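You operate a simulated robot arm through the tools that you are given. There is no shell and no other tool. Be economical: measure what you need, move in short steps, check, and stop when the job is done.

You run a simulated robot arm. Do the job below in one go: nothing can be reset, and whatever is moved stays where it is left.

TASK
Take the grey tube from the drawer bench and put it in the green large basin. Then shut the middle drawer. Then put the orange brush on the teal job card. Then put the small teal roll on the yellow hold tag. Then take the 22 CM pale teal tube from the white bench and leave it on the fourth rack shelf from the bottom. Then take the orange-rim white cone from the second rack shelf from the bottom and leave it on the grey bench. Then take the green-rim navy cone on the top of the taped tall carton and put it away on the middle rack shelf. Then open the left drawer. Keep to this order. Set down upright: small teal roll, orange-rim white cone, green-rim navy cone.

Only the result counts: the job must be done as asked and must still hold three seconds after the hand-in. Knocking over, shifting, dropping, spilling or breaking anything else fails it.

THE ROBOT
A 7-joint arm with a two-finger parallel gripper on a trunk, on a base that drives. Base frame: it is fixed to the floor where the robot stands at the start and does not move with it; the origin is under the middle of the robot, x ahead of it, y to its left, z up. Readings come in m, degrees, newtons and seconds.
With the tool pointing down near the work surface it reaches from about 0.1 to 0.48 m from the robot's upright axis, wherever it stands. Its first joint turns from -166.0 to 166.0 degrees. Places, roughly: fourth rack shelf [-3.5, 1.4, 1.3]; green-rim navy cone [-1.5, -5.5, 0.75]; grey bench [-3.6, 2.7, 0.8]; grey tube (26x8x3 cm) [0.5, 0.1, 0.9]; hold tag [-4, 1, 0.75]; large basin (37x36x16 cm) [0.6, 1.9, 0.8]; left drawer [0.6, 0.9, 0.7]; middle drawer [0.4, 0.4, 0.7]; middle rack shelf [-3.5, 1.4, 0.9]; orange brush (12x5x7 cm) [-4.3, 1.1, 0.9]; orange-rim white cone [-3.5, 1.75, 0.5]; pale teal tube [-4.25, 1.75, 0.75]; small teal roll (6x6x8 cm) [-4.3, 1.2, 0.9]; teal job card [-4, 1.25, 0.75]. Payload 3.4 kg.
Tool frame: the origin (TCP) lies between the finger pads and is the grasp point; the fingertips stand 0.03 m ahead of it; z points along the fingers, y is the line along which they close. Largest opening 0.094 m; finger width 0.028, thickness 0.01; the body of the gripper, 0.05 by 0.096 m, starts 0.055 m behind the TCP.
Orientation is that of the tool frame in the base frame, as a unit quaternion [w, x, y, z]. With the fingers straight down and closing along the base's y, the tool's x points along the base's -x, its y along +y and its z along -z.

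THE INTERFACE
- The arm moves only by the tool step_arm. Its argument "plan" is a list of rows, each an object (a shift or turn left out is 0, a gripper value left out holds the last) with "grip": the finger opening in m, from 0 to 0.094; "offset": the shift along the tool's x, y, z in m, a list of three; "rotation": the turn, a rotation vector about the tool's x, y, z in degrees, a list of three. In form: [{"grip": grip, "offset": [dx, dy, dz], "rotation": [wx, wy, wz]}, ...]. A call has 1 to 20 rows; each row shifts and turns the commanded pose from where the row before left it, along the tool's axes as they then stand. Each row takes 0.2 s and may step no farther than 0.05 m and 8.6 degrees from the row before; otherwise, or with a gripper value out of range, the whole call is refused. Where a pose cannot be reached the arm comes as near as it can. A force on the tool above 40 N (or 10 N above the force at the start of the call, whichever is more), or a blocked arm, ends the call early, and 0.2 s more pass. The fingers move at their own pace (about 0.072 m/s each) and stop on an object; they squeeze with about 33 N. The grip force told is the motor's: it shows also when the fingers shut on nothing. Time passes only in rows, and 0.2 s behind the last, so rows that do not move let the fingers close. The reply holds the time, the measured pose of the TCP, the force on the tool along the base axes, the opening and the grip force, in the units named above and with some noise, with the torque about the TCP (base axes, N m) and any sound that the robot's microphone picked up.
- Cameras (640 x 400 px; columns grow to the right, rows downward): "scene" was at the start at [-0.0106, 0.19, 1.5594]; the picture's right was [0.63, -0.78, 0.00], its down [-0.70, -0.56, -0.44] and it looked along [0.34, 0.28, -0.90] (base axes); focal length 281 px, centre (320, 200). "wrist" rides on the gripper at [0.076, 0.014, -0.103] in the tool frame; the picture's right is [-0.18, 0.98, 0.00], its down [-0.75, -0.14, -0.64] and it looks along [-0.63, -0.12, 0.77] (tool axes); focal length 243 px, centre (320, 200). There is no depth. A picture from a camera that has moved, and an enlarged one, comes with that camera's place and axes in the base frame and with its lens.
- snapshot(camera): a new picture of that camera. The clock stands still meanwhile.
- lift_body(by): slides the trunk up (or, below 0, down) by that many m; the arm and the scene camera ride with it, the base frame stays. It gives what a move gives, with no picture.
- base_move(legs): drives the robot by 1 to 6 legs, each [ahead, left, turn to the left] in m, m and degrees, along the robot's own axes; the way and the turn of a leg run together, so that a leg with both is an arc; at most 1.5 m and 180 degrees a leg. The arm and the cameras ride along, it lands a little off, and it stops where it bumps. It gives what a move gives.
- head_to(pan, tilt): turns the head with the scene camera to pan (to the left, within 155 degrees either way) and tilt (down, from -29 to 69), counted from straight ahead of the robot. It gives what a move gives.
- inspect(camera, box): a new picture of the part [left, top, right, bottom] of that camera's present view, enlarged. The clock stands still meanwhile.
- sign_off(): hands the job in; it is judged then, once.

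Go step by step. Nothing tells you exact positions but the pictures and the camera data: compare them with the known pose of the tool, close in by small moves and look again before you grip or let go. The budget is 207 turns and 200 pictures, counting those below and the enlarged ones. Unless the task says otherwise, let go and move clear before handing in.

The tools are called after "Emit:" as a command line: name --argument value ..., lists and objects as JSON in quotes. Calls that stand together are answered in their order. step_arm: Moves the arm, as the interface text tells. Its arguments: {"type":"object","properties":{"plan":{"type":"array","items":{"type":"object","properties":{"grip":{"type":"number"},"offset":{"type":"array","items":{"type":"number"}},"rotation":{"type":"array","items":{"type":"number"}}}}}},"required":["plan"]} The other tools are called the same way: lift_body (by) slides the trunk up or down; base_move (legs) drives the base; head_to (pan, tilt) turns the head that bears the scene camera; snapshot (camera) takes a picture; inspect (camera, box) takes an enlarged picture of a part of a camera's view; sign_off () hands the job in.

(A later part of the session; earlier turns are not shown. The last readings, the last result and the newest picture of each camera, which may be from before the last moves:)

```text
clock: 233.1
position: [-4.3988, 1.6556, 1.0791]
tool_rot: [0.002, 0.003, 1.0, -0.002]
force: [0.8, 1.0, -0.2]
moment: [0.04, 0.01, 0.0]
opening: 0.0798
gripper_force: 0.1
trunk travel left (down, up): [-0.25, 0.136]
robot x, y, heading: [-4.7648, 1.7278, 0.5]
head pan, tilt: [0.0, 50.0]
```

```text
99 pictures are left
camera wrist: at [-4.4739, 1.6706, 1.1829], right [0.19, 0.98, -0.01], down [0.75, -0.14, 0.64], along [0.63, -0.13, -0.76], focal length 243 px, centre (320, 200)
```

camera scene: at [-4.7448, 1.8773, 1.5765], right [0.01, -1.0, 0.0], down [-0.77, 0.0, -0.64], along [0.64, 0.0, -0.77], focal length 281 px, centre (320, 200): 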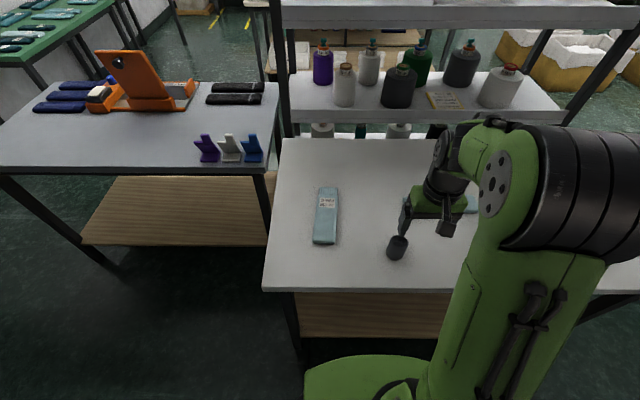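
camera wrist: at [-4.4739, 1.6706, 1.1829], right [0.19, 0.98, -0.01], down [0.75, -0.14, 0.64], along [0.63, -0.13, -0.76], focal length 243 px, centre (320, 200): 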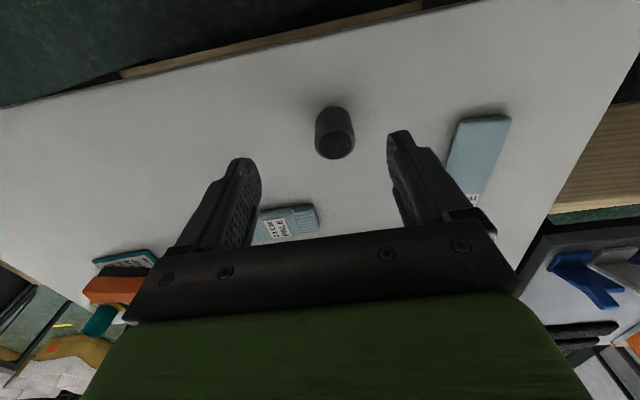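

I check the label and shift the base to line up with this tube.

Emit:
inspect --camera "scene" --box '[290, 170, 370, 250]'

Emit:
base_move --legs '[[0.02, 0.13, -0.3]]'

Emit:
step_arm --plan '[{"offset": [-0.04, 0.04, 0], "grip": 0.094}, {"offset": [-0.04, 0.03, 0]}, {"rotation": [0, -8.5, 0]}, {"rotation": [0, -8.5, 0]}, {"rotation": [0, -8.5, 0]}, {"rotation": [0, -8.5, 0]}, {"rotation": [0, -8.0, 0]}, {}]'

Emit:
snapshot --camera "wrist"

Emit:
snapshot --camera "scene"

```text
5.00 times, centred on (330, 210) of scene
camera zoom: at [-4.7448, 1.8773, 1.5765], right [0.01, -1.0, 0.0], down [-0.77, 0.0, -0.64], along [0.64, 0.0, -0.77], focal length 1407 px, centre (270, 150)
```

zoom: 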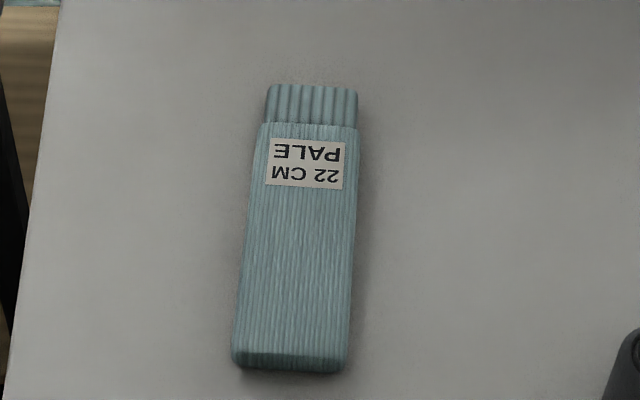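

```text
clock: 234.4
position: [-4.3794, 1.7851, 1.079]
tool_rot: [0.002, 0.004, 1.0, -0.003]
force: [-0.5, 0.8, 0.1]
moment: [0.01, -0.03, -0.03]
opening: 0.08
gripper_force: 0.0
trunk travel left (down, up): [-0.25, 0.136]
robot x, y, heading: [-4.7437, 1.8532, -0.0]
head pan, tilt: [0.0, 50.0]
```

```text
refused: row 1 steps farther than a row can; nothing moved
```

```text
97 pictures are left
camera wrist: at [-4.4546, 1.8009, 1.1829], right [0.19, 0.98, -0.01], down [0.75, -0.14, 0.64], along [0.63, -0.13, -0.76], focal length 243 px, centre (320, 200)
```

wrist: 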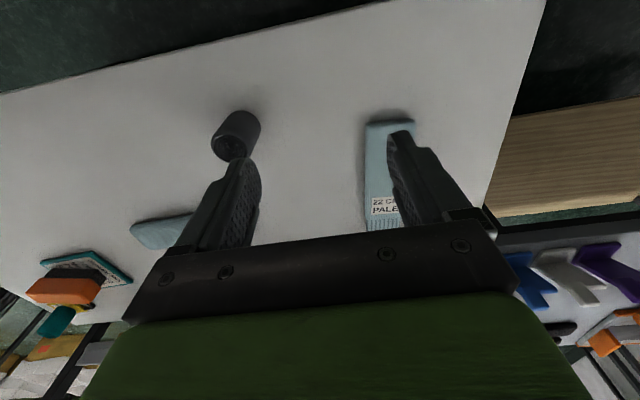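

```text
96 pictures are left
camera scene: at [-4.7245, 2.0095, 1.5763], right [0.0, -1.0, 0.0], down [-0.77, 0.0, -0.64], along [0.64, 0.0, -0.77], focal length 281 px, centre (320, 200)
```

scene: 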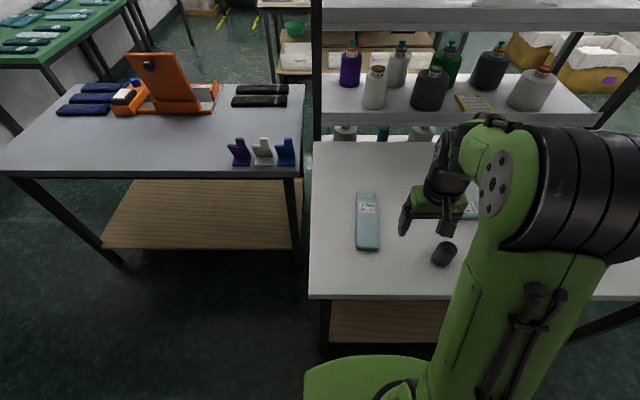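

It reads "22 CM PALE" — right one. Resend the move with smaller rows.

Emit:
step_arm --plan '[{"offset": [-0.03, 0.03, 0], "grip": 0.094}, {"offset": [-0.03, 0.03, 0]}, {"offset": [-0.03, 0.018, 0]}, {"rotation": [0, -8.5, 0]}, {"rotation": [0, -8.5, 0]}, {"rotation": [0, -8.5, 0]}, {"rotation": [0, -8.5, 0]}, {"rotation": [0, -8.0, 0]}, {}]'

Emit:
snapshot --camera "wrist"

Emit:
snapshot --camera "scene"

```text
clock: 236.4
position: [-4.2884, 1.8614, 1.0792]
tool_rot: [0.359, 0.004, 0.933, -0.004]
force: [0.4, -0.1, -0.2]
moment: [-0.03, 0.02, -0.04]
opening: 0.0941
gripper_force: 0.1
trunk travel left (down, up): [-0.25, 0.136]
robot x, y, heading: [-4.745, 1.8533, -0.1]
head pan, tilt: [0.0, 50.0]
```

```text
95 pictures are left
camera wrist: at [-4.4126, 1.8766, 1.1051], right [0.14, 0.98, 0.12], down [0.13, -0.14, 0.98], along [0.98, -0.13, -0.14], focal length 243 px, centre (320, 200)
```

wrist: 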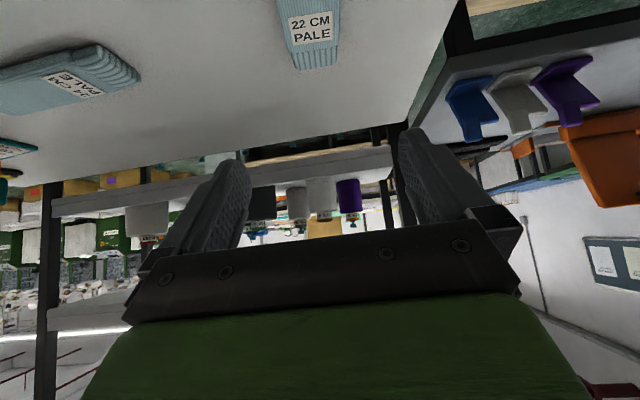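

```text
94 pictures are left
camera scene: at [-4.7246, 2.0076, 1.5765], right [0.0, -1.0, 0.0], down [-0.77, 0.0, -0.64], along [0.64, 0.0, -0.77], focal length 281 px, centre (320, 200)
```

scene: 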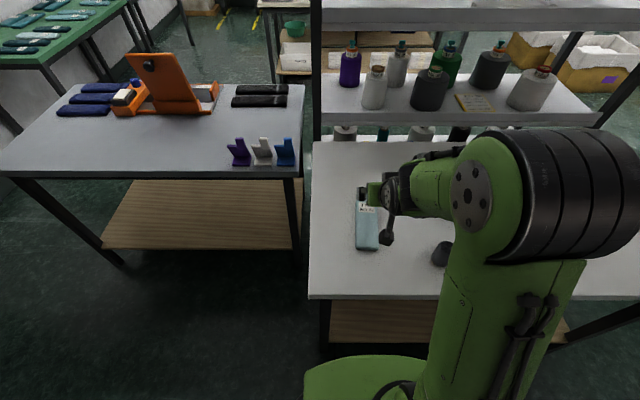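

The 42° tilt works. I come down toward the tube's middle along this attitude.

Emit:
step_arm --plan '[{"offset": [0.0153, 0.001, 0.0373]}, {"offset": [0.0153, 0, 0.0373]}, {"offset": [0.0153, 0, 0.0373]}, {"offset": [0.0153, 0, 0.0373]}, {"offset": [0.0153, 0, 0.0373]}, {}]'

Emit:
snapshot --camera "wrist"

Emit:
inspect --camera "scene" --box '[320, 150, 480, 270]'

```text
clock: 237.8
position: [-4.2194, 1.8614, 0.8903]
tool_rot: [0.36, 0.003, 0.933, -0.004]
force: [-0.6, 1.0, -0.2]
moment: [0.01, 0.02, 0.02]
opening: 0.0939
gripper_force: 0.0
trunk travel left (down, up): [-0.25, 0.136]
robot x, y, heading: [-4.7449, 1.8554, -0.2]
head pan, tilt: [0.0, 50.0]
```

```text
93 pictures are left
camera wrist: at [-4.3444, 1.8766, 0.9165], right [0.15, 0.98, 0.12], down [0.13, -0.14, 0.98], along [0.98, -0.13, -0.14], focal length 243 px, centre (320, 200)
```

wrist: 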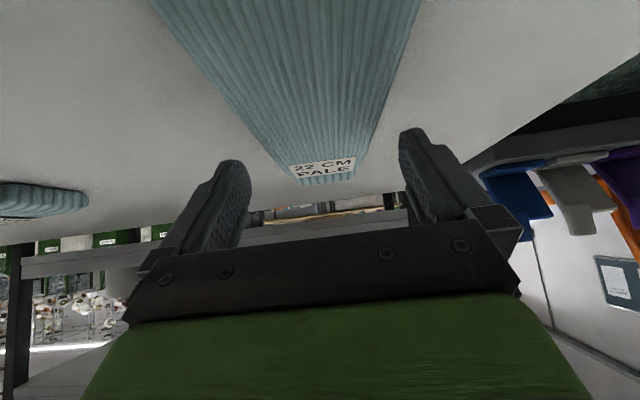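

```text
3.33 times, centred on (400, 210) of scene
camera zoom: at [-4.7255, 2.0076, 1.5765], right [0.0, -1.0, 0.0], down [-0.77, 0.0, -0.64], along [0.64, 0.0, -0.77], focal length 938 px, centre (53, 167)
```

zoom: 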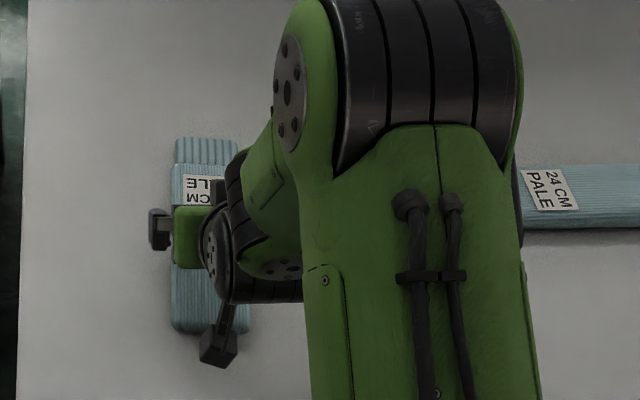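

Straddling the tube. I lower the last bit and close.

Emit:
step_arm --plan '[{"offset": [0.0075, 0, 0.0082]}, {"offset": [0.006, 0, 0.0066]}, {"offset": [0.003, 0, 0.0033]}, {}]'

Emit:
snapshot --camera "wrist"

```text
clock: 238.9
position: [-4.2198, 1.8612, 0.8709]
tool_rot: [0.366, 0.004, 0.931, -0.003]
force: [-16.8, -1.9, 19.4]
moment: [0.8, 0.29, 0.72]
opening: 0.0935
gripper_force: 0.0
trunk travel left (down, up): [-0.25, 0.136]
robot x, y, heading: [-4.7388, 1.8572, 0.0]
head pan, tilt: [0.0, 50.0]
stopped in row 4: the force on the tool passed its limit at 41 N (the readings are from after the stop); the commanded pose is now the measured one
```

```text
91 pictures are left
camera wrist: at [-4.3454, 1.8765, 0.8957], right [0.14, 0.98, 0.12], down [0.11, -0.14, 0.98], along [0.98, -0.13, -0.13], focal length 243 px, centre (320, 200)
```

wrist: 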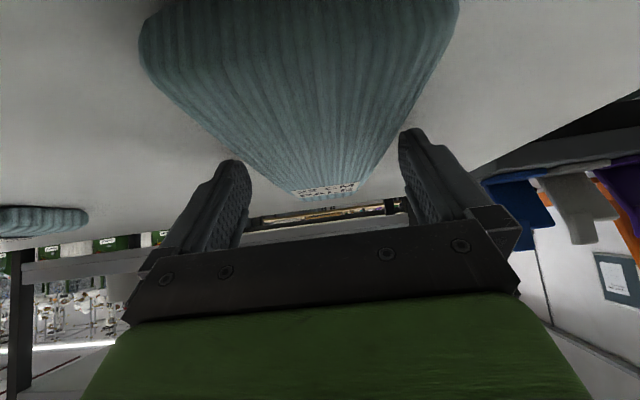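

Bench contact. I ease up 3 mm, close and lift slowly.

Emit:
step_arm --plan '[{"offset": [-0.002, 0, -0.0022]}, {"grip": 0.0}, {}, {}, {}, {}, {}, {}]'

Emit:
step_arm --plan '[{"offset": [-0.0033, 0, -0.0037]}, {"offset": [-0.0033, 0, -0.0037]}, {"offset": [-0.0067, 0, -0.0074]}, {"offset": [-0.0067, 0, -0.0074]}, {"offset": [-0.0067, 0, -0.0074]}]'

Emit:
snapshot --camera "scene"

Emit:
snapshot --camera "wrist"

```text
clock: 240.7
position: [-4.217, 1.8614, 0.8721]
tool_rot: [0.365, 0.004, 0.931, -0.003]
force: [-1.1, 0.0, -0.3]
moment: [-0.01, 0.03, 0.01]
opening: 0.0729
gripper_force: 33.0
trunk travel left (down, up): [-0.25, 0.136]
robot x, y, heading: [-4.7446, 1.8587, -0.2]
head pan, tilt: [0.0, 50.0]
```

```text
clock: 241.9
position: [-4.2171, 1.8621, 0.9128]
tool_rot: [0.365, 0.004, 0.931, -0.003]
force: [-0.1, -0.5, -0.2]
moment: [-0.02, -0.01, -0.01]
opening: 0.0727
gripper_force: 33.1
trunk travel left (down, up): [-0.25, 0.136]
robot x, y, heading: [-4.7448, 1.8552, 0.1]
head pan, tilt: [0.0, 50.0]
```

```text
90 pictures are left
camera scene: at [-4.7251, 2.0076, 1.5765], right [0.0, -1.0, 0.0], down [-0.77, 0.0, -0.64], along [0.64, 0.0, -0.77], focal length 281 px, centre (320, 200)
```

scene: 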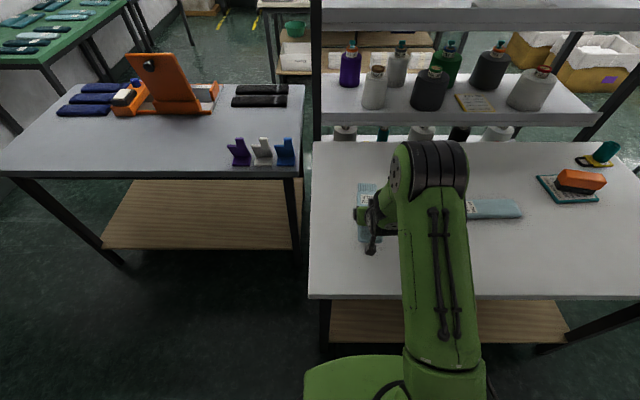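

```text
89 pictures are left
camera wrist: at [-4.3426, 1.8767, 0.937], right [0.14, 0.98, 0.12], down [0.12, -0.14, 0.98], along [0.98, -0.13, -0.13], focal length 243 px, centre (320, 200)
```

wrist: 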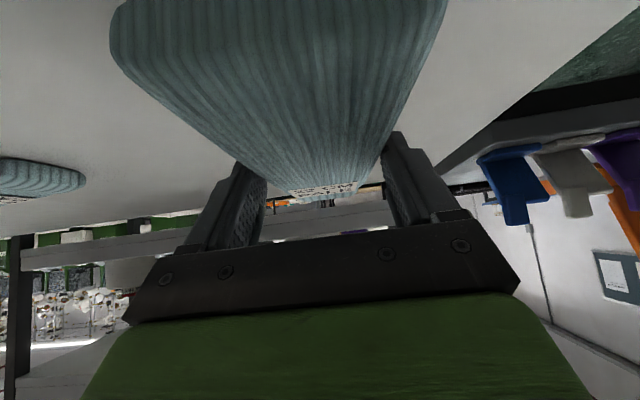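

The tube is up, level in the tilted fingers. I raise it to about 1.09 and draw in a little, then drive out the south end and round to the rack's front.

Emit:
step_arm --plan '[{"offset": [-0.0067, 0, -0.0075]}, {"offset": [-0.0134, 0, -0.0149]}, {"offset": [-0.0134, 0, -0.0149]}, {"offset": [-0.0134, 0, -0.0149]}, {"offset": [-0.0134, 0, -0.0149]}, {"offset": [-0.0134, 0, -0.0149]}, {"offset": [-0.0134, 0, -0.0149]}, {"offset": [-0.0134, 0, -0.0149]}, {"offset": [-0.0134, 0, -0.0149]}, {"offset": [-0.0067, 0, -0.0075]}, {"offset": [0.0074, 0, -0.0067]}, {"offset": [0.0149, 0, -0.0134]}, {"offset": [0.0149, 0, -0.0134]}, {"offset": [0.0074, 0, -0.0067]}, {}]'

Emit:
base_move --legs '[[0, -0.85, 0], [0, -0.77, 0], [1.2, 0, 0], [1.0, 0, 0]]'

Emit:
snapshot --camera "wrist"

Emit:
head_to --pan 90 --tilt 20

Emit:
snapshot --camera "scene"

```text
clock: 245.1
position: [-4.2819, 1.8625, 1.091]
tool_rot: [0.365, 0.003, 0.931, -0.003]
force: [-0.5, -0.8, -0.4]
moment: [0.04, 0.01, 0.0]
opening: 0.0717
gripper_force: 33.2
trunk travel left (down, up): [-0.25, 0.136]
robot x, y, heading: [-4.7404, 1.8598, 0.0]
head pan, tilt: [0.0, 50.0]
```

```text
clock: 263.9
position: [-2.0557, 0.2725, 1.0909]
tool_rot: [0.364, 0.001, 0.931, -0.001]
force: [0.2, -0.2, -0.4]
moment: [-0.01, -0.01, -0.04]
opening: 0.0688
gripper_force: 32.7
trunk travel left (down, up): [-0.25, 0.136]
robot x, y, heading: [-2.5194, 0.2614, 0.4]
head pan, tilt: [0.0, 50.0]
```

```text
88 pictures are left
camera wrist: at [-2.1801, 0.2871, 1.1156], right [0.14, 0.98, 0.12], down [0.12, -0.14, 0.98], along [0.98, -0.12, -0.13], focal length 243 px, centre (320, 200)
```

wrist: 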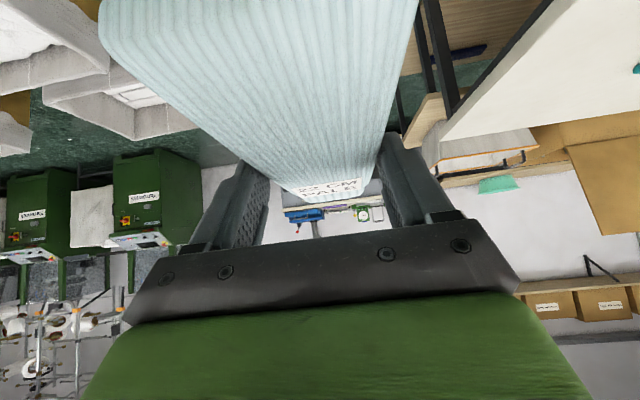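

```text
clock: 265.5
position: [-2.0556, 0.2723, 1.0924]
tool_rot: [0.365, 0.002, 0.931, -0.002]
force: [-0.2, 0.1, -0.9]
moment: [0.06, -0.01, 0.03]
opening: 0.0685
gripper_force: 32.6
trunk travel left (down, up): [-0.25, 0.136]
robot x, y, heading: [-2.5163, 0.2601, 0.3]
head pan, tilt: [90.0, 20.0]
```

```text
87 pictures are left
camera scene: at [-2.5781, 0.5076, 1.6221], right [1.0, 0.01, 0.0], down [0.0, -0.34, -0.94], along [-0.01, 0.94, -0.34], focal length 281 px, centre (320, 200)
```

scene: 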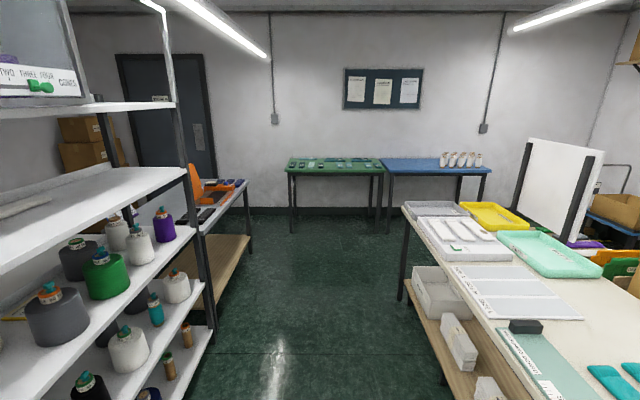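

The rack's front edge is at x≈−3.21 and one flat item lies on shelf four near y 1.35, so there is room near y≈1.6. I turn round and move in front of that spot.

Emit:
base_move --legs '[[0, 0, 90], [0, 0, 90], [0, -1.32, 0]]'

Emit:
head_to --pan 0 --tilt 15

Emit:
snapshot --camera "scene"

Emit:
snapshot --camera "wrist"

```text
clock: 279.8
position: [-2.974, 1.5933, 1.0909]
tool_rot: [-0.003, 0.931, -0.005, -0.364]
force: [0.0, 0.7, -1.3]
moment: [-0.02, 0.02, 0.01]
opening: 0.0686
gripper_force: 33.1
trunk travel left (down, up): [-0.25, 0.136]
robot x, y, heading: [-2.5105, 1.6013, -180.0]
head pan, tilt: [90.0, 20.0]
```

```text
clock: 281.5
position: [-2.9745, 1.5934, 1.0908]
tool_rot: [-0.004, 0.931, -0.005, -0.366]
force: [0.6, -0.7, -0.1]
moment: [0.01, -0.04, 0.03]
opening: 0.0687
gripper_force: 33.3
trunk travel left (down, up): [-0.25, 0.136]
robot x, y, heading: [-2.5105, 1.6009, -180.0]
head pan, tilt: [0.0, 15.0]
```

```text
86 pictures are left
camera scene: at [-2.5443, 1.4453, 1.6302], right [0.0, 1.0, 0.0], down [0.26, 0.0, -0.97], along [-0.97, 0.0, -0.26], focal length 281 px, centre (320, 200)
```

scene: 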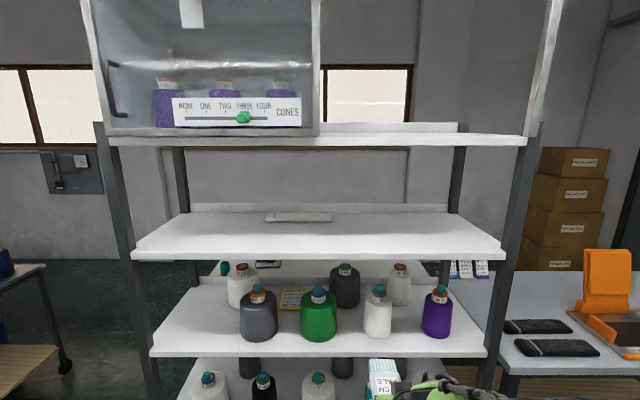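

```text
85 pictures are left
camera wrist: at [-2.848, 1.5771, 1.1157], right [-0.15, -0.98, 0.12], down [-0.12, 0.14, 0.98], along [-0.98, 0.13, -0.13], focal length 243 px, centre (320, 200)
```

wrist: 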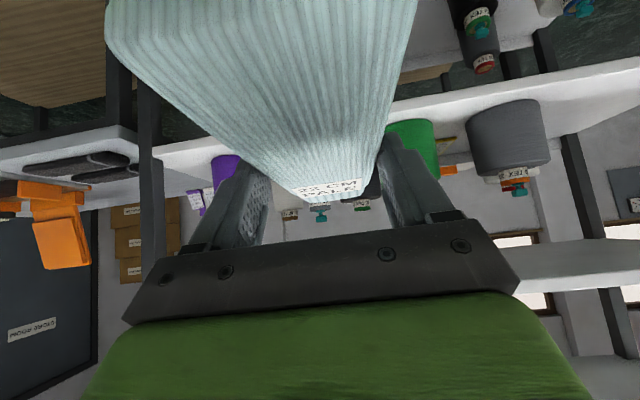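

Solving both views: rack front x≈−3.30, shelf 4 top ≈1.26–1.27, shelf 5 above at ≈1.56. I raise the trunk and arm so the tube can slide in just above shelf four near its front edge.

Emit:
lift_body --by 0.135

Emit:
step_arm --plan '[{"offset": [-0.0067, 0, -0.0075]}, {"offset": [-0.0134, 0, -0.0149]}, {"offset": [-0.0134, 0, -0.0149]}, {"offset": [-0.0134, 0, -0.0149]}, {"offset": [-0.0134, 0, -0.0149]}, {"offset": [-0.0067, 0, -0.0075]}, {}]'

Emit:
snapshot --camera "wrist"

Emit:
snapshot --camera "scene"

```text
clock: 283.1
position: [-2.974, 1.5921, 1.2263]
tool_rot: [-0.003, 0.931, -0.004, -0.365]
force: [-1.0, -0.2, -0.6]
moment: [0.01, 0.01, 0.0]
opening: 0.0683
gripper_force: 33.2
trunk travel left (down, up): [-0.385, 0.001]
robot x, y, heading: [-2.5104, 1.5956, -179.9]
head pan, tilt: [0.0, 15.0]
```

```text
clock: 284.7
position: [-2.9722, 1.5929, 1.3267]
tool_rot: [-0.003, 0.931, -0.004, -0.365]
force: [0.2, -0.7, -0.6]
moment: [0.02, -0.01, 0.01]
opening: 0.0684
gripper_force: 33.2
trunk travel left (down, up): [-0.385, 0.001]
robot x, y, heading: [-2.5103, 1.5957, -180.0]
head pan, tilt: [0.0, 15.0]
```

```text
84 pictures are left
camera wrist: at [-2.8467, 1.5768, 1.3514], right [-0.15, -0.98, 0.12], down [-0.12, 0.14, 0.98], along [-0.98, 0.13, -0.13], focal length 243 px, centre (320, 200)
```

wrist: 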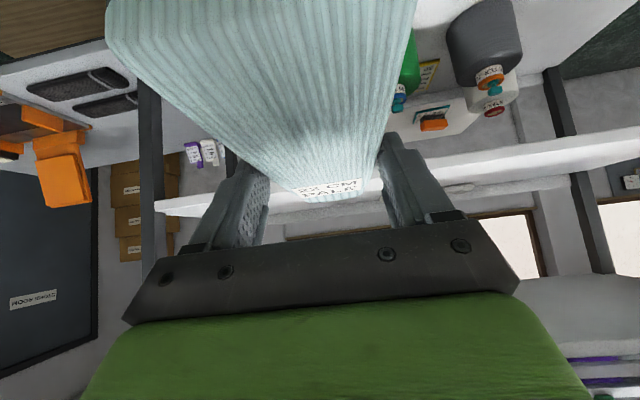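

```text
83 pictures are left
camera scene: at [-2.5444, 1.4454, 1.7653], right [0.0, 1.0, 0.0], down [0.26, 0.0, -0.97], along [-0.97, 0.0, -0.26], focal length 281 px, centre (320, 200)
```

scene: 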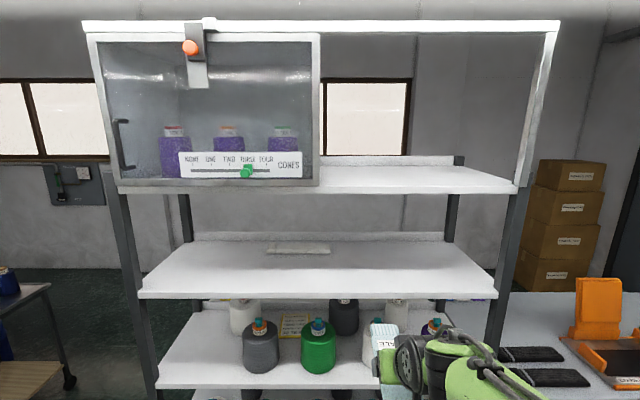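

Shelf 4 ≈1.27, shelf 5 underside ≈1.57. I raise 1 cm more, then drive straight in slowly and check partway.

Emit:
step_arm --plan '[{"offset": [-0.0067, 0, -0.0075]}, {}]'

Emit:
base_move --legs '[[0, -0.04, 0], [0.25, 0, 0]]'

Emit:
snapshot --camera "scene"

Emit:
snapshot --camera "wrist"

```text
clock: 285.3
position: [-2.9723, 1.5931, 1.337]
tool_rot: [-0.003, 0.931, -0.005, -0.364]
force: [-0.6, -0.3, -0.2]
moment: [0.0, 0.01, 0.02]
opening: 0.0686
gripper_force: 33.0
trunk travel left (down, up): [-0.385, 0.001]
robot x, y, heading: [-2.5118, 1.6011, -179.8]
head pan, tilt: [0.0, 15.0]
```

```text
clock: 287.6
position: [-3.2271, 1.6313, 1.337]
tool_rot: [-0.003, 0.931, -0.004, -0.365]
force: [0.0, -0.3, -0.5]
moment: [-0.01, 0.03, -0.01]
opening: 0.0685
gripper_force: 32.3
trunk travel left (down, up): [-0.385, 0.001]
robot x, y, heading: [-2.7689, 1.6376, -179.7]
head pan, tilt: [0.0, 15.0]
```

```text
82 pictures are left
camera scene: at [-2.7988, 1.4846, 1.7653], right [0.0, 1.0, 0.0], down [0.26, 0.0, -0.97], along [-0.97, 0.0, -0.26], focal length 281 px, centre (320, 200)
```

scene: 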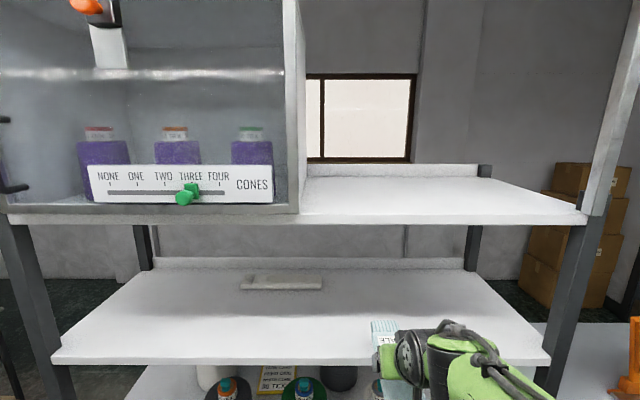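

```text
81 pictures are left
camera wrist: at [-3.1013, 1.6156, 1.3613], right [-0.14, -0.98, 0.12], down [-0.12, 0.14, 0.98], along [-0.98, 0.13, -0.13], focal length 243 px, centre (320, 200)
```

wrist: 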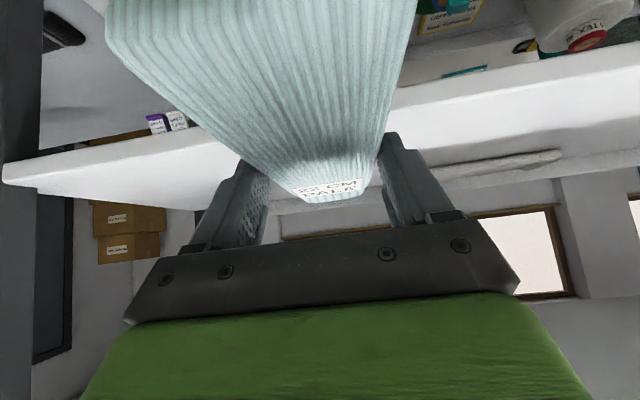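

The tube's tip is already over the shelf with clearance. I drive the remaining 19 cm.

Emit:
base_move --legs '[[0.185, 0, 0]]'

Emit:
snapshot --camera "scene"

Emit:
snapshot --camera "wrist"

```text
clock: 289.2
position: [-3.4131, 1.6311, 1.3359]
tool_rot: [-0.003, 0.931, -0.004, -0.365]
force: [-0.2, -0.2, -0.9]
moment: [0.0, 0.04, 0.01]
opening: 0.0688
gripper_force: 32.7
trunk travel left (down, up): [-0.385, 0.001]
robot x, y, heading: [-2.9529, 1.6369, -179.4]
head pan, tilt: [0.0, 15.0]
```

```text
80 pictures are left
camera scene: at [-2.9856, 1.4843, 1.7653], right [0.0, 1.0, 0.0], down [0.26, 0.0, -0.97], along [-0.97, 0.0, -0.26], focal length 281 px, centre (320, 200)
```

scene: 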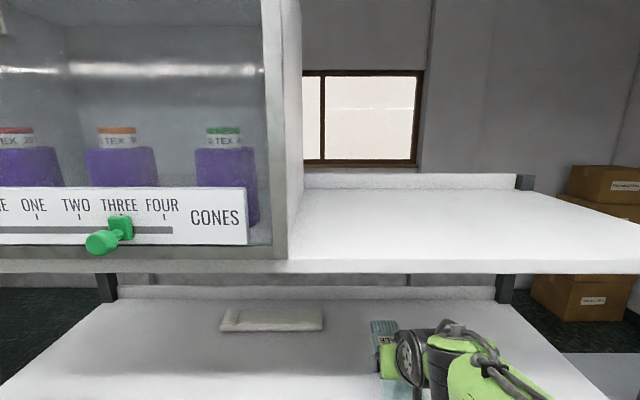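

```text
79 pictures are left
camera wrist: at [-3.288, 1.615, 1.3612], right [-0.14, -0.98, 0.12], down [-0.12, 0.14, 0.98], along [-0.98, 0.13, -0.13], focal length 243 px, centre (320, 200)
```

wrist: 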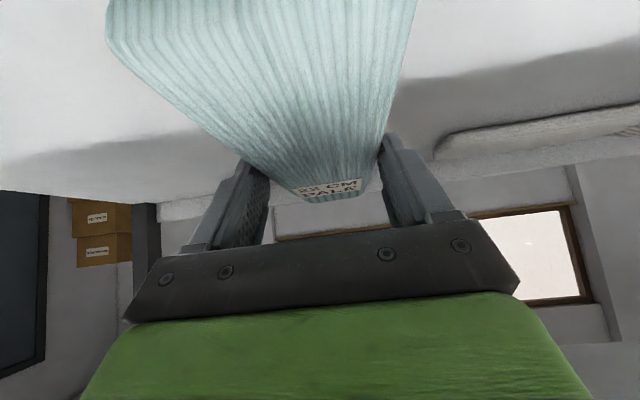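

Inside. I lower it onto the shelf in small steps.

Emit:
step_arm --plan '[{"offset": [0.0067, 0, 0.0074]}, {"offset": [0.0067, 0, 0.0074]}, {"offset": [0.0033, 0, 0.0037]}, {"offset": [0.0033, 0, 0.0037]}, {}]'

Emit:
step_arm --plan '[{"offset": [0.0033, 0, 0.0037]}, {}]'

Emit:
snapshot --camera "wrist"

```text
clock: 290.4
position: [-3.414, 1.6316, 1.3057]
tool_rot: [-0.002, 0.931, -0.003, -0.365]
force: [0.1, 0.3, 0.2]
moment: [-0.02, -0.02, 0.01]
opening: 0.0684
gripper_force: 32.4
trunk travel left (down, up): [-0.385, 0.001]
robot x, y, heading: [-2.9542, 1.6342, -179.9]
head pan, tilt: [0.0, 15.0]
```

```text
clock: 291.0
position: [-3.4127, 1.6305, 1.3006]
tool_rot: [-0.003, 0.931, -0.004, -0.364]
force: [-0.2, 0.1, -0.7]
moment: [0.0, -0.04, 0.04]
opening: 0.0684
gripper_force: 33.2
trunk travel left (down, up): [-0.385, 0.001]
robot x, y, heading: [-2.9477, 1.6394, -179.7]
head pan, tilt: [0.0, 15.0]
```

```text
78 pictures are left
camera wrist: at [-3.2878, 1.6155, 1.3265], right [-0.14, -0.98, 0.12], down [-0.12, 0.14, 0.98], along [-0.98, 0.13, -0.13], focal length 243 px, centre (320, 200)
```

wrist: 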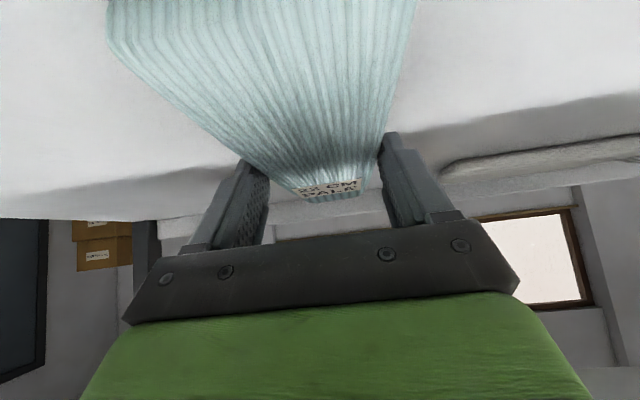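

Emit:
step_arm --plan '[{"offset": [0.0033, 0, 0.0037]}, {"offset": [0.0033, 0, 0.0037]}, {}]'

Emit:
step_arm --plan '[{"offset": [0.0027, 0, 0.003]}, {"offset": [0.0027, 0, 0.003]}, {}]'

Emit:
snapshot --camera "wrist"

```text
clock: 291.8
position: [-3.4142, 1.6316, 1.294]
tool_rot: [-0.002, 0.93, -0.004, -0.368]
force: [-3.7, 0.9, 18.5]
moment: [-0.44, -0.1, -0.19]
opening: 0.0689
gripper_force: 32.5
trunk travel left (down, up): [-0.385, 0.001]
robot x, y, heading: [-2.9555, 1.6418, -180.0]
head pan, tilt: [0.0, 15.0]
```

```text
clock: 292.3
position: [-3.4157, 1.6315, 1.2927]
tool_rot: [-0.002, 0.927, -0.004, -0.375]
force: [4.9, 0.8, 11.6]
moment: [-0.05, -0.78, 0.02]
opening: 0.0688
gripper_force: 32.7
trunk travel left (down, up): [-0.385, 0.001]
robot x, y, heading: [-2.9541, 1.6395, -179.8]
head pan, tilt: [0.0, 15.0]
stopped in row 2: the force on the tool passed its limit at 43 N (the readings are from after the stop); the commanded pose is now the measured one
```

```text
77 pictures are left
camera wrist: at [-3.2892, 1.6153, 1.3155], right [-0.14, -0.98, 0.13], down [-0.1, 0.14, 0.99], along [-0.99, 0.13, -0.11], focal length 243 px, centre (320, 200)
```

wrist: 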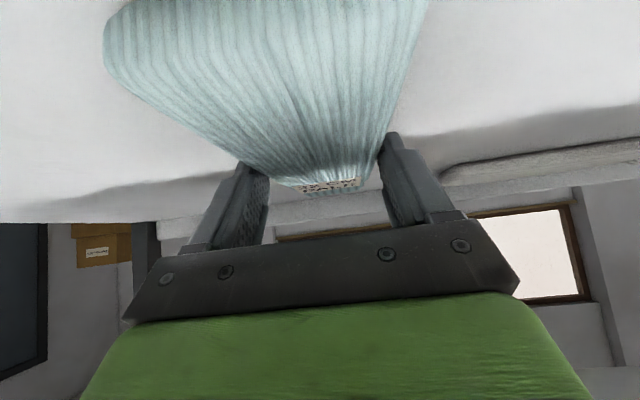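

Resting on the shelf. I open, retract along the tool axis and drive back out.

Emit:
step_arm --plan '[{"offset": [-0.001, 0, -0.002]}, {"grip": 0.078}, {"grip": 0.09}, {}, {"offset": [0, 0, -0.01]}, {"offset": [0, 0, -0.02]}, {"offset": [0, 0, -0.03]}, {"offset": [0, 0, -0.01]}, {}]'

Emit:
snapshot --camera "wrist"

Emit:
base_move --legs '[[-0.35, 0, 0]]'

Emit:
snapshot --camera "scene"

```text
clock: 294.3
position: [-3.3677, 1.6298, 1.3434]
tool_rot: [-0.003, 0.928, -0.004, -0.372]
force: [0.3, 0.0, -0.4]
moment: [0.0, 0.0, 0.04]
opening: 0.0901
gripper_force: 0.2
trunk travel left (down, up): [-0.385, 0.001]
robot x, y, heading: [-2.9534, 1.635, -180.1]
head pan, tilt: [0.0, 15.0]
```

```text
76 pictures are left
camera wrist: at [-3.2411, 1.6149, 1.3669], right [-0.14, -0.98, 0.12], down [-0.1, 0.14, 0.99], along [-0.98, 0.13, -0.12], focal length 243 px, centre (320, 200)
```

wrist: 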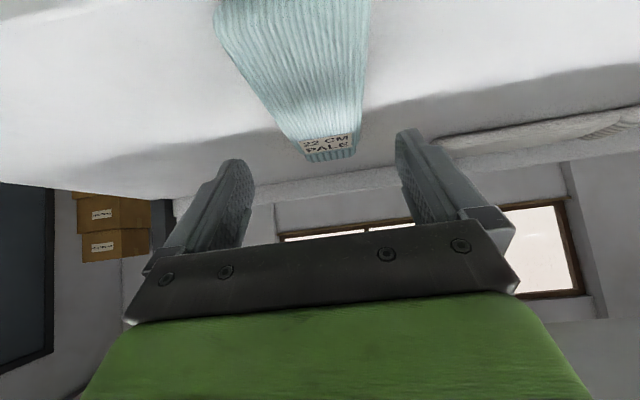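

```text
clock: 296.5
position: [-3.0174, 1.6324, 1.3439]
tool_rot: [-0.004, 0.928, -0.007, -0.372]
force: [0.7, -0.6, 0.8]
moment: [0.01, -0.01, -0.03]
opening: 0.0899
gripper_force: 0.0
trunk travel left (down, up): [-0.385, 0.001]
robot x, y, heading: [-2.6095, 1.6384, 179.7]
head pan, tilt: [0.0, 15.0]
```

```text
75 pictures are left
camera scene: at [-2.6356, 1.4845, 1.7653], right [0.0, 1.0, 0.0], down [0.26, 0.0, -0.97], along [-0.97, 0.0, -0.26], focal length 281 px, centre (320, 200)
```

scene: 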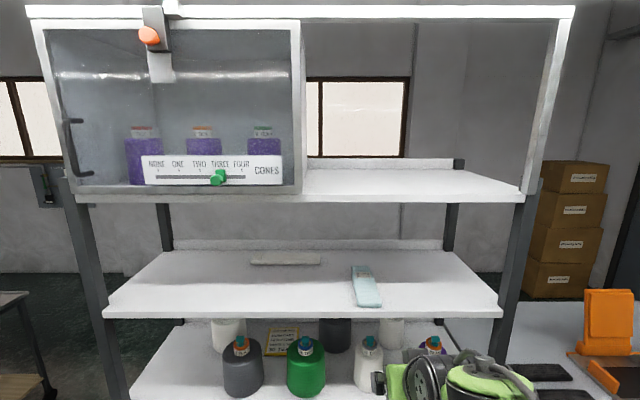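

The pale tube rests on the fourth shelf. Now the second shelf: I lower the trunk and look at the cones there.

Emit:
lift_body --by -0.3

Emit:
head_to --pan 0 --tilt 40

Emit:
snapshot --camera "scene"

Emit:
snapshot --camera "wrist"

```text
clock: 299.5
position: [-3.0174, 1.6329, 1.0442]
tool_rot: [-0.004, 0.928, -0.006, -0.372]
force: [0.2, 0.2, -0.3]
moment: [-0.01, -0.03, -0.03]
opening: 0.09
gripper_force: 0.0
trunk travel left (down, up): [-0.085, 0.301]
robot x, y, heading: [-2.6026, 1.6353, 179.7]
head pan, tilt: [0.0, 15.0]
```

```text
clock: 300.4
position: [-3.0168, 1.6323, 1.0438]
tool_rot: [-0.004, 0.928, -0.006, -0.372]
force: [0.1, -0.2, -0.2]
moment: [-0.01, 0.01, 0.03]
opening: 0.0897
gripper_force: 0.1
trunk travel left (down, up): [-0.085, 0.301]
robot x, y, heading: [-2.6058, 1.6376, 179.8]
head pan, tilt: [0.0, 40.0]
```

```text
74 pictures are left
camera scene: at [-2.6276, 1.4845, 1.4259], right [0.0, 1.0, 0.0], down [0.64, 0.0, -0.77], along [-0.77, 0.0, -0.64], focal length 281 px, centre (320, 200)
```

scene: 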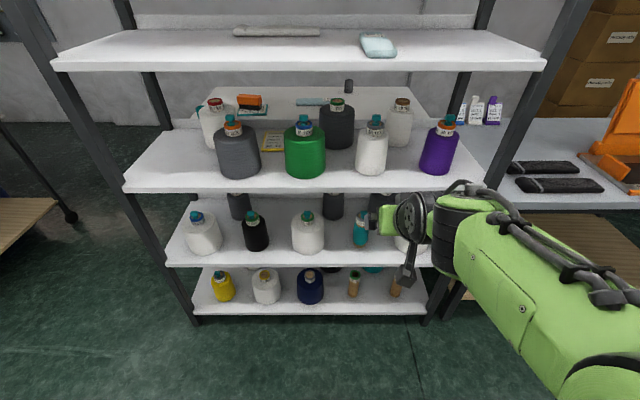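

```text
73 pictures are left
camera wrist: at [-2.8915, 1.6167, 1.0669], right [-0.15, -0.98, 0.12], down [-0.1, 0.14, 0.99], along [-0.98, 0.13, -0.12], focal length 243 px, centre (320, 200)
```

wrist: 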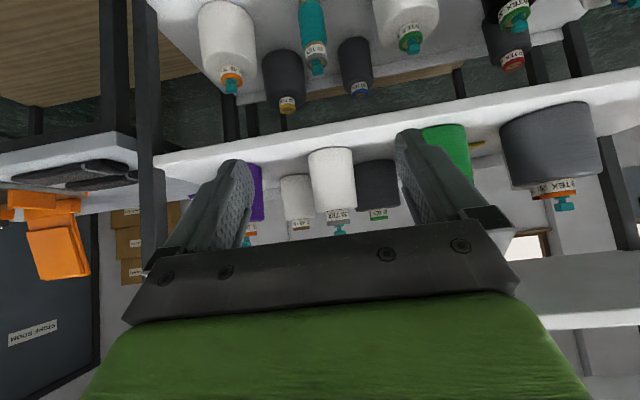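

The orange-rim white cone is on shelf two at the right, hidden behind the gripper in the head view. I swing the tool left to see it.

Emit:
step_arm --plan '[{"offset": [0, 0.045, -0.01]}, {"offset": [0, 0.045, -0.01]}, {"offset": [0, 0.045, -0.01]}, {"offset": [0, 0.045, -0.01]}, {"offset": [0, 0.045, 0]}, {"offset": [0, 0.045, 0]}]'

Emit:
head_to --pan -15 --tilt 40

Emit:
snapshot --camera "scene"

Emit:
inspect --camera "scene" --box '[240, 100, 480, 320]'

```text
clock: 301.8
position: [-2.9937, 1.3613, 1.0718]
tool_rot: [-0.005, 0.928, -0.007, -0.372]
force: [0.8, -0.8, 0.3]
moment: [0.01, -0.03, 0.0]
opening: 0.0899
gripper_force: 0.1
trunk travel left (down, up): [-0.085, 0.301]
robot x, y, heading: [-2.6032, 1.6364, 179.8]
head pan, tilt: [0.0, 40.0]
```

```text
clock: 302.6
position: [-2.9942, 1.3637, 1.0741]
tool_rot: [-0.004, 0.928, -0.006, -0.372]
force: [-0.1, 0.3, 0.1]
moment: [-0.03, 0.02, 0.03]
opening: 0.09
gripper_force: 0.0
trunk travel left (down, up): [-0.085, 0.301]
robot x, y, heading: [-2.6021, 1.6373, 179.8]
head pan, tilt: [-15.0, 40.0]
```

```text
72 pictures are left
camera scene: at [-2.6246, 1.5062, 1.4259], right [0.26, 0.97, 0.0], down [0.62, -0.17, -0.77], along [-0.74, 0.2, -0.64], focal length 281 px, centre (320, 200)
```

scene: 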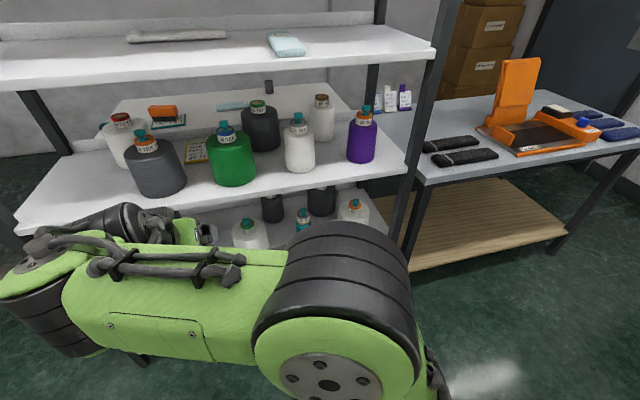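

```text
1.82 times, centred on (360, 210) of scene
camera zoom: at [-2.6246, 1.5062, 1.4259], right [0.26, 0.97, 0.0], down [0.62, -0.17, -0.77], along [-0.74, 0.2, -0.64], focal length 512 px, centre (247, 182)
```

zoom: 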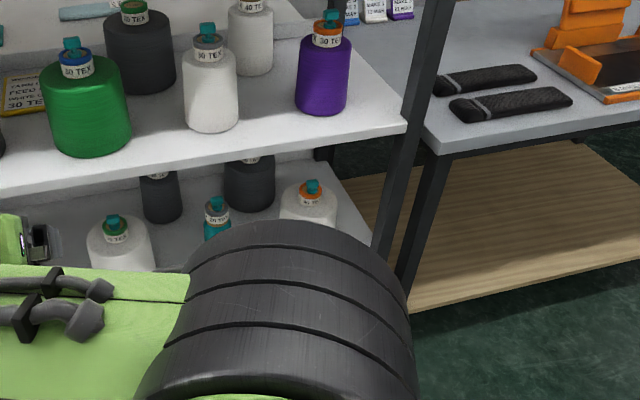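

The cone's cap is at about (−3.424, 1.872, 0.685) with a narrow collar below it; shelf 2 is at z≈0.54. I'll grip the collar from the front with the tool nearly level, so I recentre the arm, tilt further, and lower in front of the rack.

Emit:
lift_body --by -0.08

Emit:
step_arm --plan '[{"offset": [-0.012, -0.045, 0.0115]}, {"offset": [-0.012, -0.045, 0.0115]}, {"offset": [-0.012, -0.045, 0.0115]}, {"offset": [-0.012, -0.045, 0.0115]}, {"offset": [-0.012, -0.045, 0.0115]}, {"offset": [-0.012, -0.045, 0.0115]}, {"rotation": [0, -8.5, 0]}, {"rotation": [0, -8.5, 0]}, {"rotation": [0, -8.5, 0]}, {}]'

Emit:
step_arm --plan '[{"offset": [0.0385, 0, 0.0148]}, {"offset": [0.0385, 0, 0.0148]}, {"offset": [0.0385, 0, 0.0148]}, {"offset": [0.0385, 0, 0.0148]}, {"offset": [0.0385, 0, 0.0148]}, {"offset": [0.0385, 0, 0.0148]}, {"offset": [0.0385, 0, 0.0148]}, {"offset": [0.0385, 0, 0.0148]}, {}]'

Emit:
snapshot --camera "wrist"

```text
clock: 303.8
position: [-2.9948, 1.3631, 0.9937]
tool_rot: [-0.004, 0.928, -0.006, -0.372]
force: [-0.5, -0.1, 0.0]
moment: [-0.02, -0.03, 0.0]
opening: 0.0899
gripper_force: 0.0
trunk travel left (down, up): [-0.005, 0.381]
robot x, y, heading: [-2.6047, 1.6346, 179.8]
head pan, tilt: [-15.0, 40.0]
```

```text
clock: 306.0
position: [-3.0902, 1.6347, 0.9937]
tool_rot: [-0.004, 0.822, -0.005, -0.569]
force: [-0.3, 1.1, -0.2]
moment: [0.0, -0.03, 0.04]
opening: 0.0899
gripper_force: 0.0
trunk travel left (down, up): [-0.005, 0.381]
robot x, y, heading: [-2.6061, 1.6379, 179.8]
head pan, tilt: [-15.0, 40.0]
```

```text
clock: 308.0
position: [-3.0868, 1.6377, 0.668]
tool_rot: [-0.001, 0.83, -0.002, -0.558]
force: [0.3, 0.1, -0.6]
moment: [-0.04, 0.0, 0.03]
opening: 0.0899
gripper_force: 0.0
out of reach, approached as far as the arm can: row 7, 8
trunk travel left (down, up): [-0.005, 0.381]
robot x, y, heading: [-2.6026, 1.6351, 179.8]
head pan, tilt: [-15.0, 40.0]
```

```text
70 pictures are left
camera wrist: at [-2.9616, 1.6211, 0.6371], right [-0.07, -0.98, 0.17], down [0.31, 0.14, 0.94], along [-0.95, 0.12, 0.29], focal length 243 px, centre (320, 200)
```

wrist: 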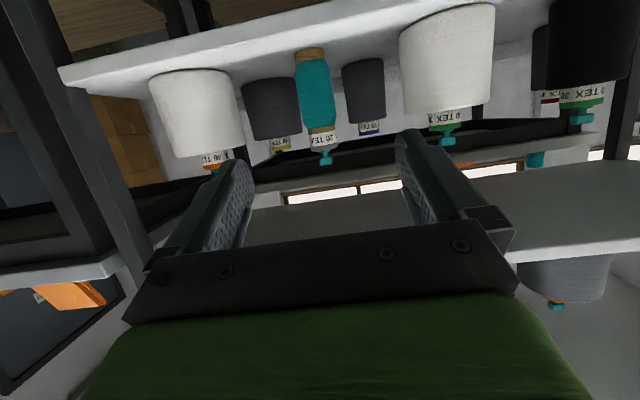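

The collar is at y≈1.873, z≈0.665 — nearly my present tool height. I raise 8 mm, shift right to line up, then advance most of the way.

Emit:
step_arm --plan '[{"offset": [-0.0074, 0, -0.003]}, {}]'

Emit:
base_move --legs '[[0, -0.236, 0], [0.2, 0, 0]]'

Emit:
snapshot --camera "wrist"

Emit:
head_to --pan -10 --tilt 45

Emit:
snapshot --camera "scene"

```text
clock: 308.6
position: [-3.0853, 1.6365, 0.6759]
tool_rot: [-0.006, 0.823, -0.006, -0.569]
force: [-0.3, 0.1, 0.2]
moment: [0.0, 0.0, 0.0]
opening: 0.0899
gripper_force: 0.0
trunk travel left (down, up): [-0.005, 0.381]
robot x, y, heading: [-2.6021, 1.6354, 179.9]
head pan, tilt: [-15.0, 40.0]
```

```text
clock: 311.5
position: [-3.2845, 1.8773, 0.676]
tool_rot: [-0.007, 0.823, -0.008, -0.568]
force: [-0.2, -0.6, 0.7]
moment: [0.0, 0.01, 0.02]
opening: 0.0902
gripper_force: 0.1
trunk travel left (down, up): [-0.005, 0.381]
robot x, y, heading: [-2.8017, 1.8745, 179.7]
head pan, tilt: [-15.0, 40.0]
```

```text
69 pictures are left
camera wrist: at [-3.1616, 1.8598, 0.6423], right [-0.08, -0.98, 0.17], down [0.34, 0.13, 0.93], along [-0.94, 0.14, 0.32], focal length 243 px, centre (320, 200)
```

wrist: 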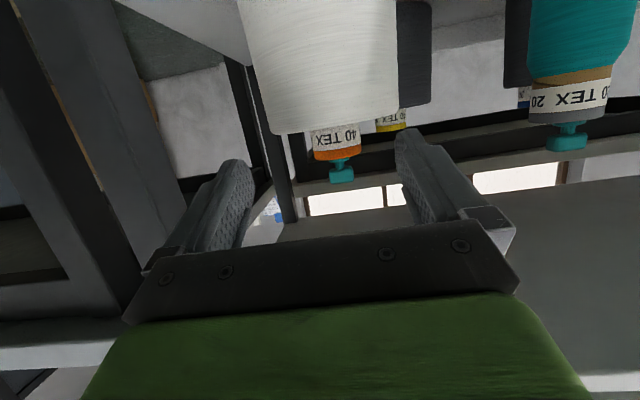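

```text
clock: 312.2
position: [-3.2842, 1.8766, 0.6765]
tool_rot: [-0.006, 0.823, -0.007, -0.568]
force: [-0.6, 0.3, -0.4]
moment: [0.0, 0.03, 0.03]
opening: 0.0899
gripper_force: 0.2
trunk travel left (down, up): [-0.005, 0.381]
robot x, y, heading: [-2.8007, 1.879, 179.5]
head pan, tilt: [-10.0, 45.0]
```

```text
68 pictures are left
camera scene: at [-2.8222, 1.7368, 1.3392], right [0.18, 0.98, 0.0], down [0.7, -0.13, -0.71], along [-0.7, 0.13, -0.71], focal length 281 px, centre (320, 200)
```

scene: 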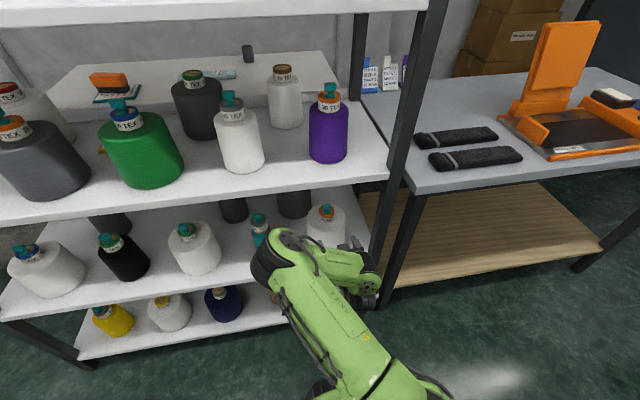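

The collar is at (−3.42, 1.870, 0.67). I raise 9 mm to clear the cone's shoulder, trim sideways, and advance.

Emit:
step_arm --plan '[{"offset": [-0.0084, 0.007, -0.0032]}, {}]'

Emit:
base_move --legs '[[0.08, 0, 0]]'

Emit:
snapshot --camera "wrist"

```text
clock: 312.8
position: [-3.2854, 1.8694, 0.6851]
tool_rot: [-0.006, 0.823, -0.007, -0.568]
force: [-0.3, -0.2, 0.3]
moment: [0.0, 0.02, 0.03]
opening: 0.0901
gripper_force: 0.1
trunk travel left (down, up): [-0.005, 0.381]
robot x, y, heading: [-2.8032, 1.8762, 179.6]
head pan, tilt: [-10.0, 45.0]
```

```text
clock: 313.9
position: [-3.3654, 1.8703, 0.6852]
tool_rot: [-0.007, 0.823, -0.008, -0.568]
force: [-0.6, 0.4, -0.3]
moment: [0.03, 0.01, 0.01]
opening: 0.09
gripper_force: 0.0
trunk travel left (down, up): [-0.005, 0.381]
robot x, y, heading: [-2.8824, 1.8735, 179.4]
head pan, tilt: [-10.0, 45.0]
```

```text
67 pictures are left
camera wrist: at [-3.2427, 1.8536, 0.6516], right [-0.08, -0.98, 0.17], down [0.34, 0.13, 0.93], along [-0.94, 0.14, 0.32], focal length 243 px, centre (320, 200)
```

wrist: 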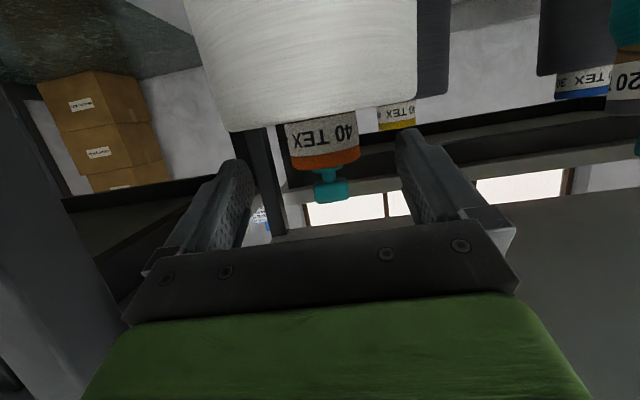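

Centred between the fingers. I advance the last 4.5 cm and check.

Emit:
base_move --legs '[[0.046, 0, 0]]'

Emit:
snapshot --camera "wrist"

Emit:
inspect --camera "scene" --box '[220, 160, 420, 320]'

```text
clock: 314.8
position: [-3.4096, 1.8719, 0.685]
tool_rot: [-0.007, 0.823, -0.007, -0.567]
force: [0.4, -0.1, -0.7]
moment: [0.01, 0.05, 0.0]
opening: 0.0899
gripper_force: 0.0
trunk travel left (down, up): [-0.005, 0.381]
robot x, y, heading: [-2.9275, 1.8748, 179.4]
head pan, tilt: [-10.0, 45.0]
```

```text
66 pictures are left
camera wrist: at [-3.2883, 1.8541, 0.6516], right [-0.08, -0.98, 0.17], down [0.34, 0.13, 0.93], along [-0.94, 0.14, 0.32], focal length 243 px, centre (320, 200)
```

wrist: 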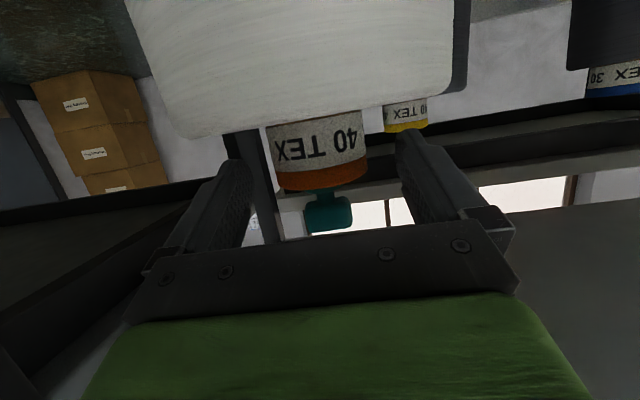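

```text
2.50 times, centred on (320, 240) of scene
camera zoom: at [-2.9489, 1.7378, 1.3392], right [0.18, 0.98, 0.0], down [0.7, -0.13, -0.71], along [-0.69, 0.13, -0.71], focal length 704 px, centre (320, 100)
```

zoom: 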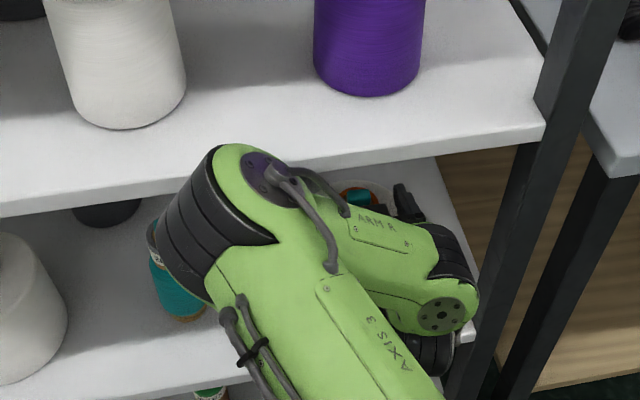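

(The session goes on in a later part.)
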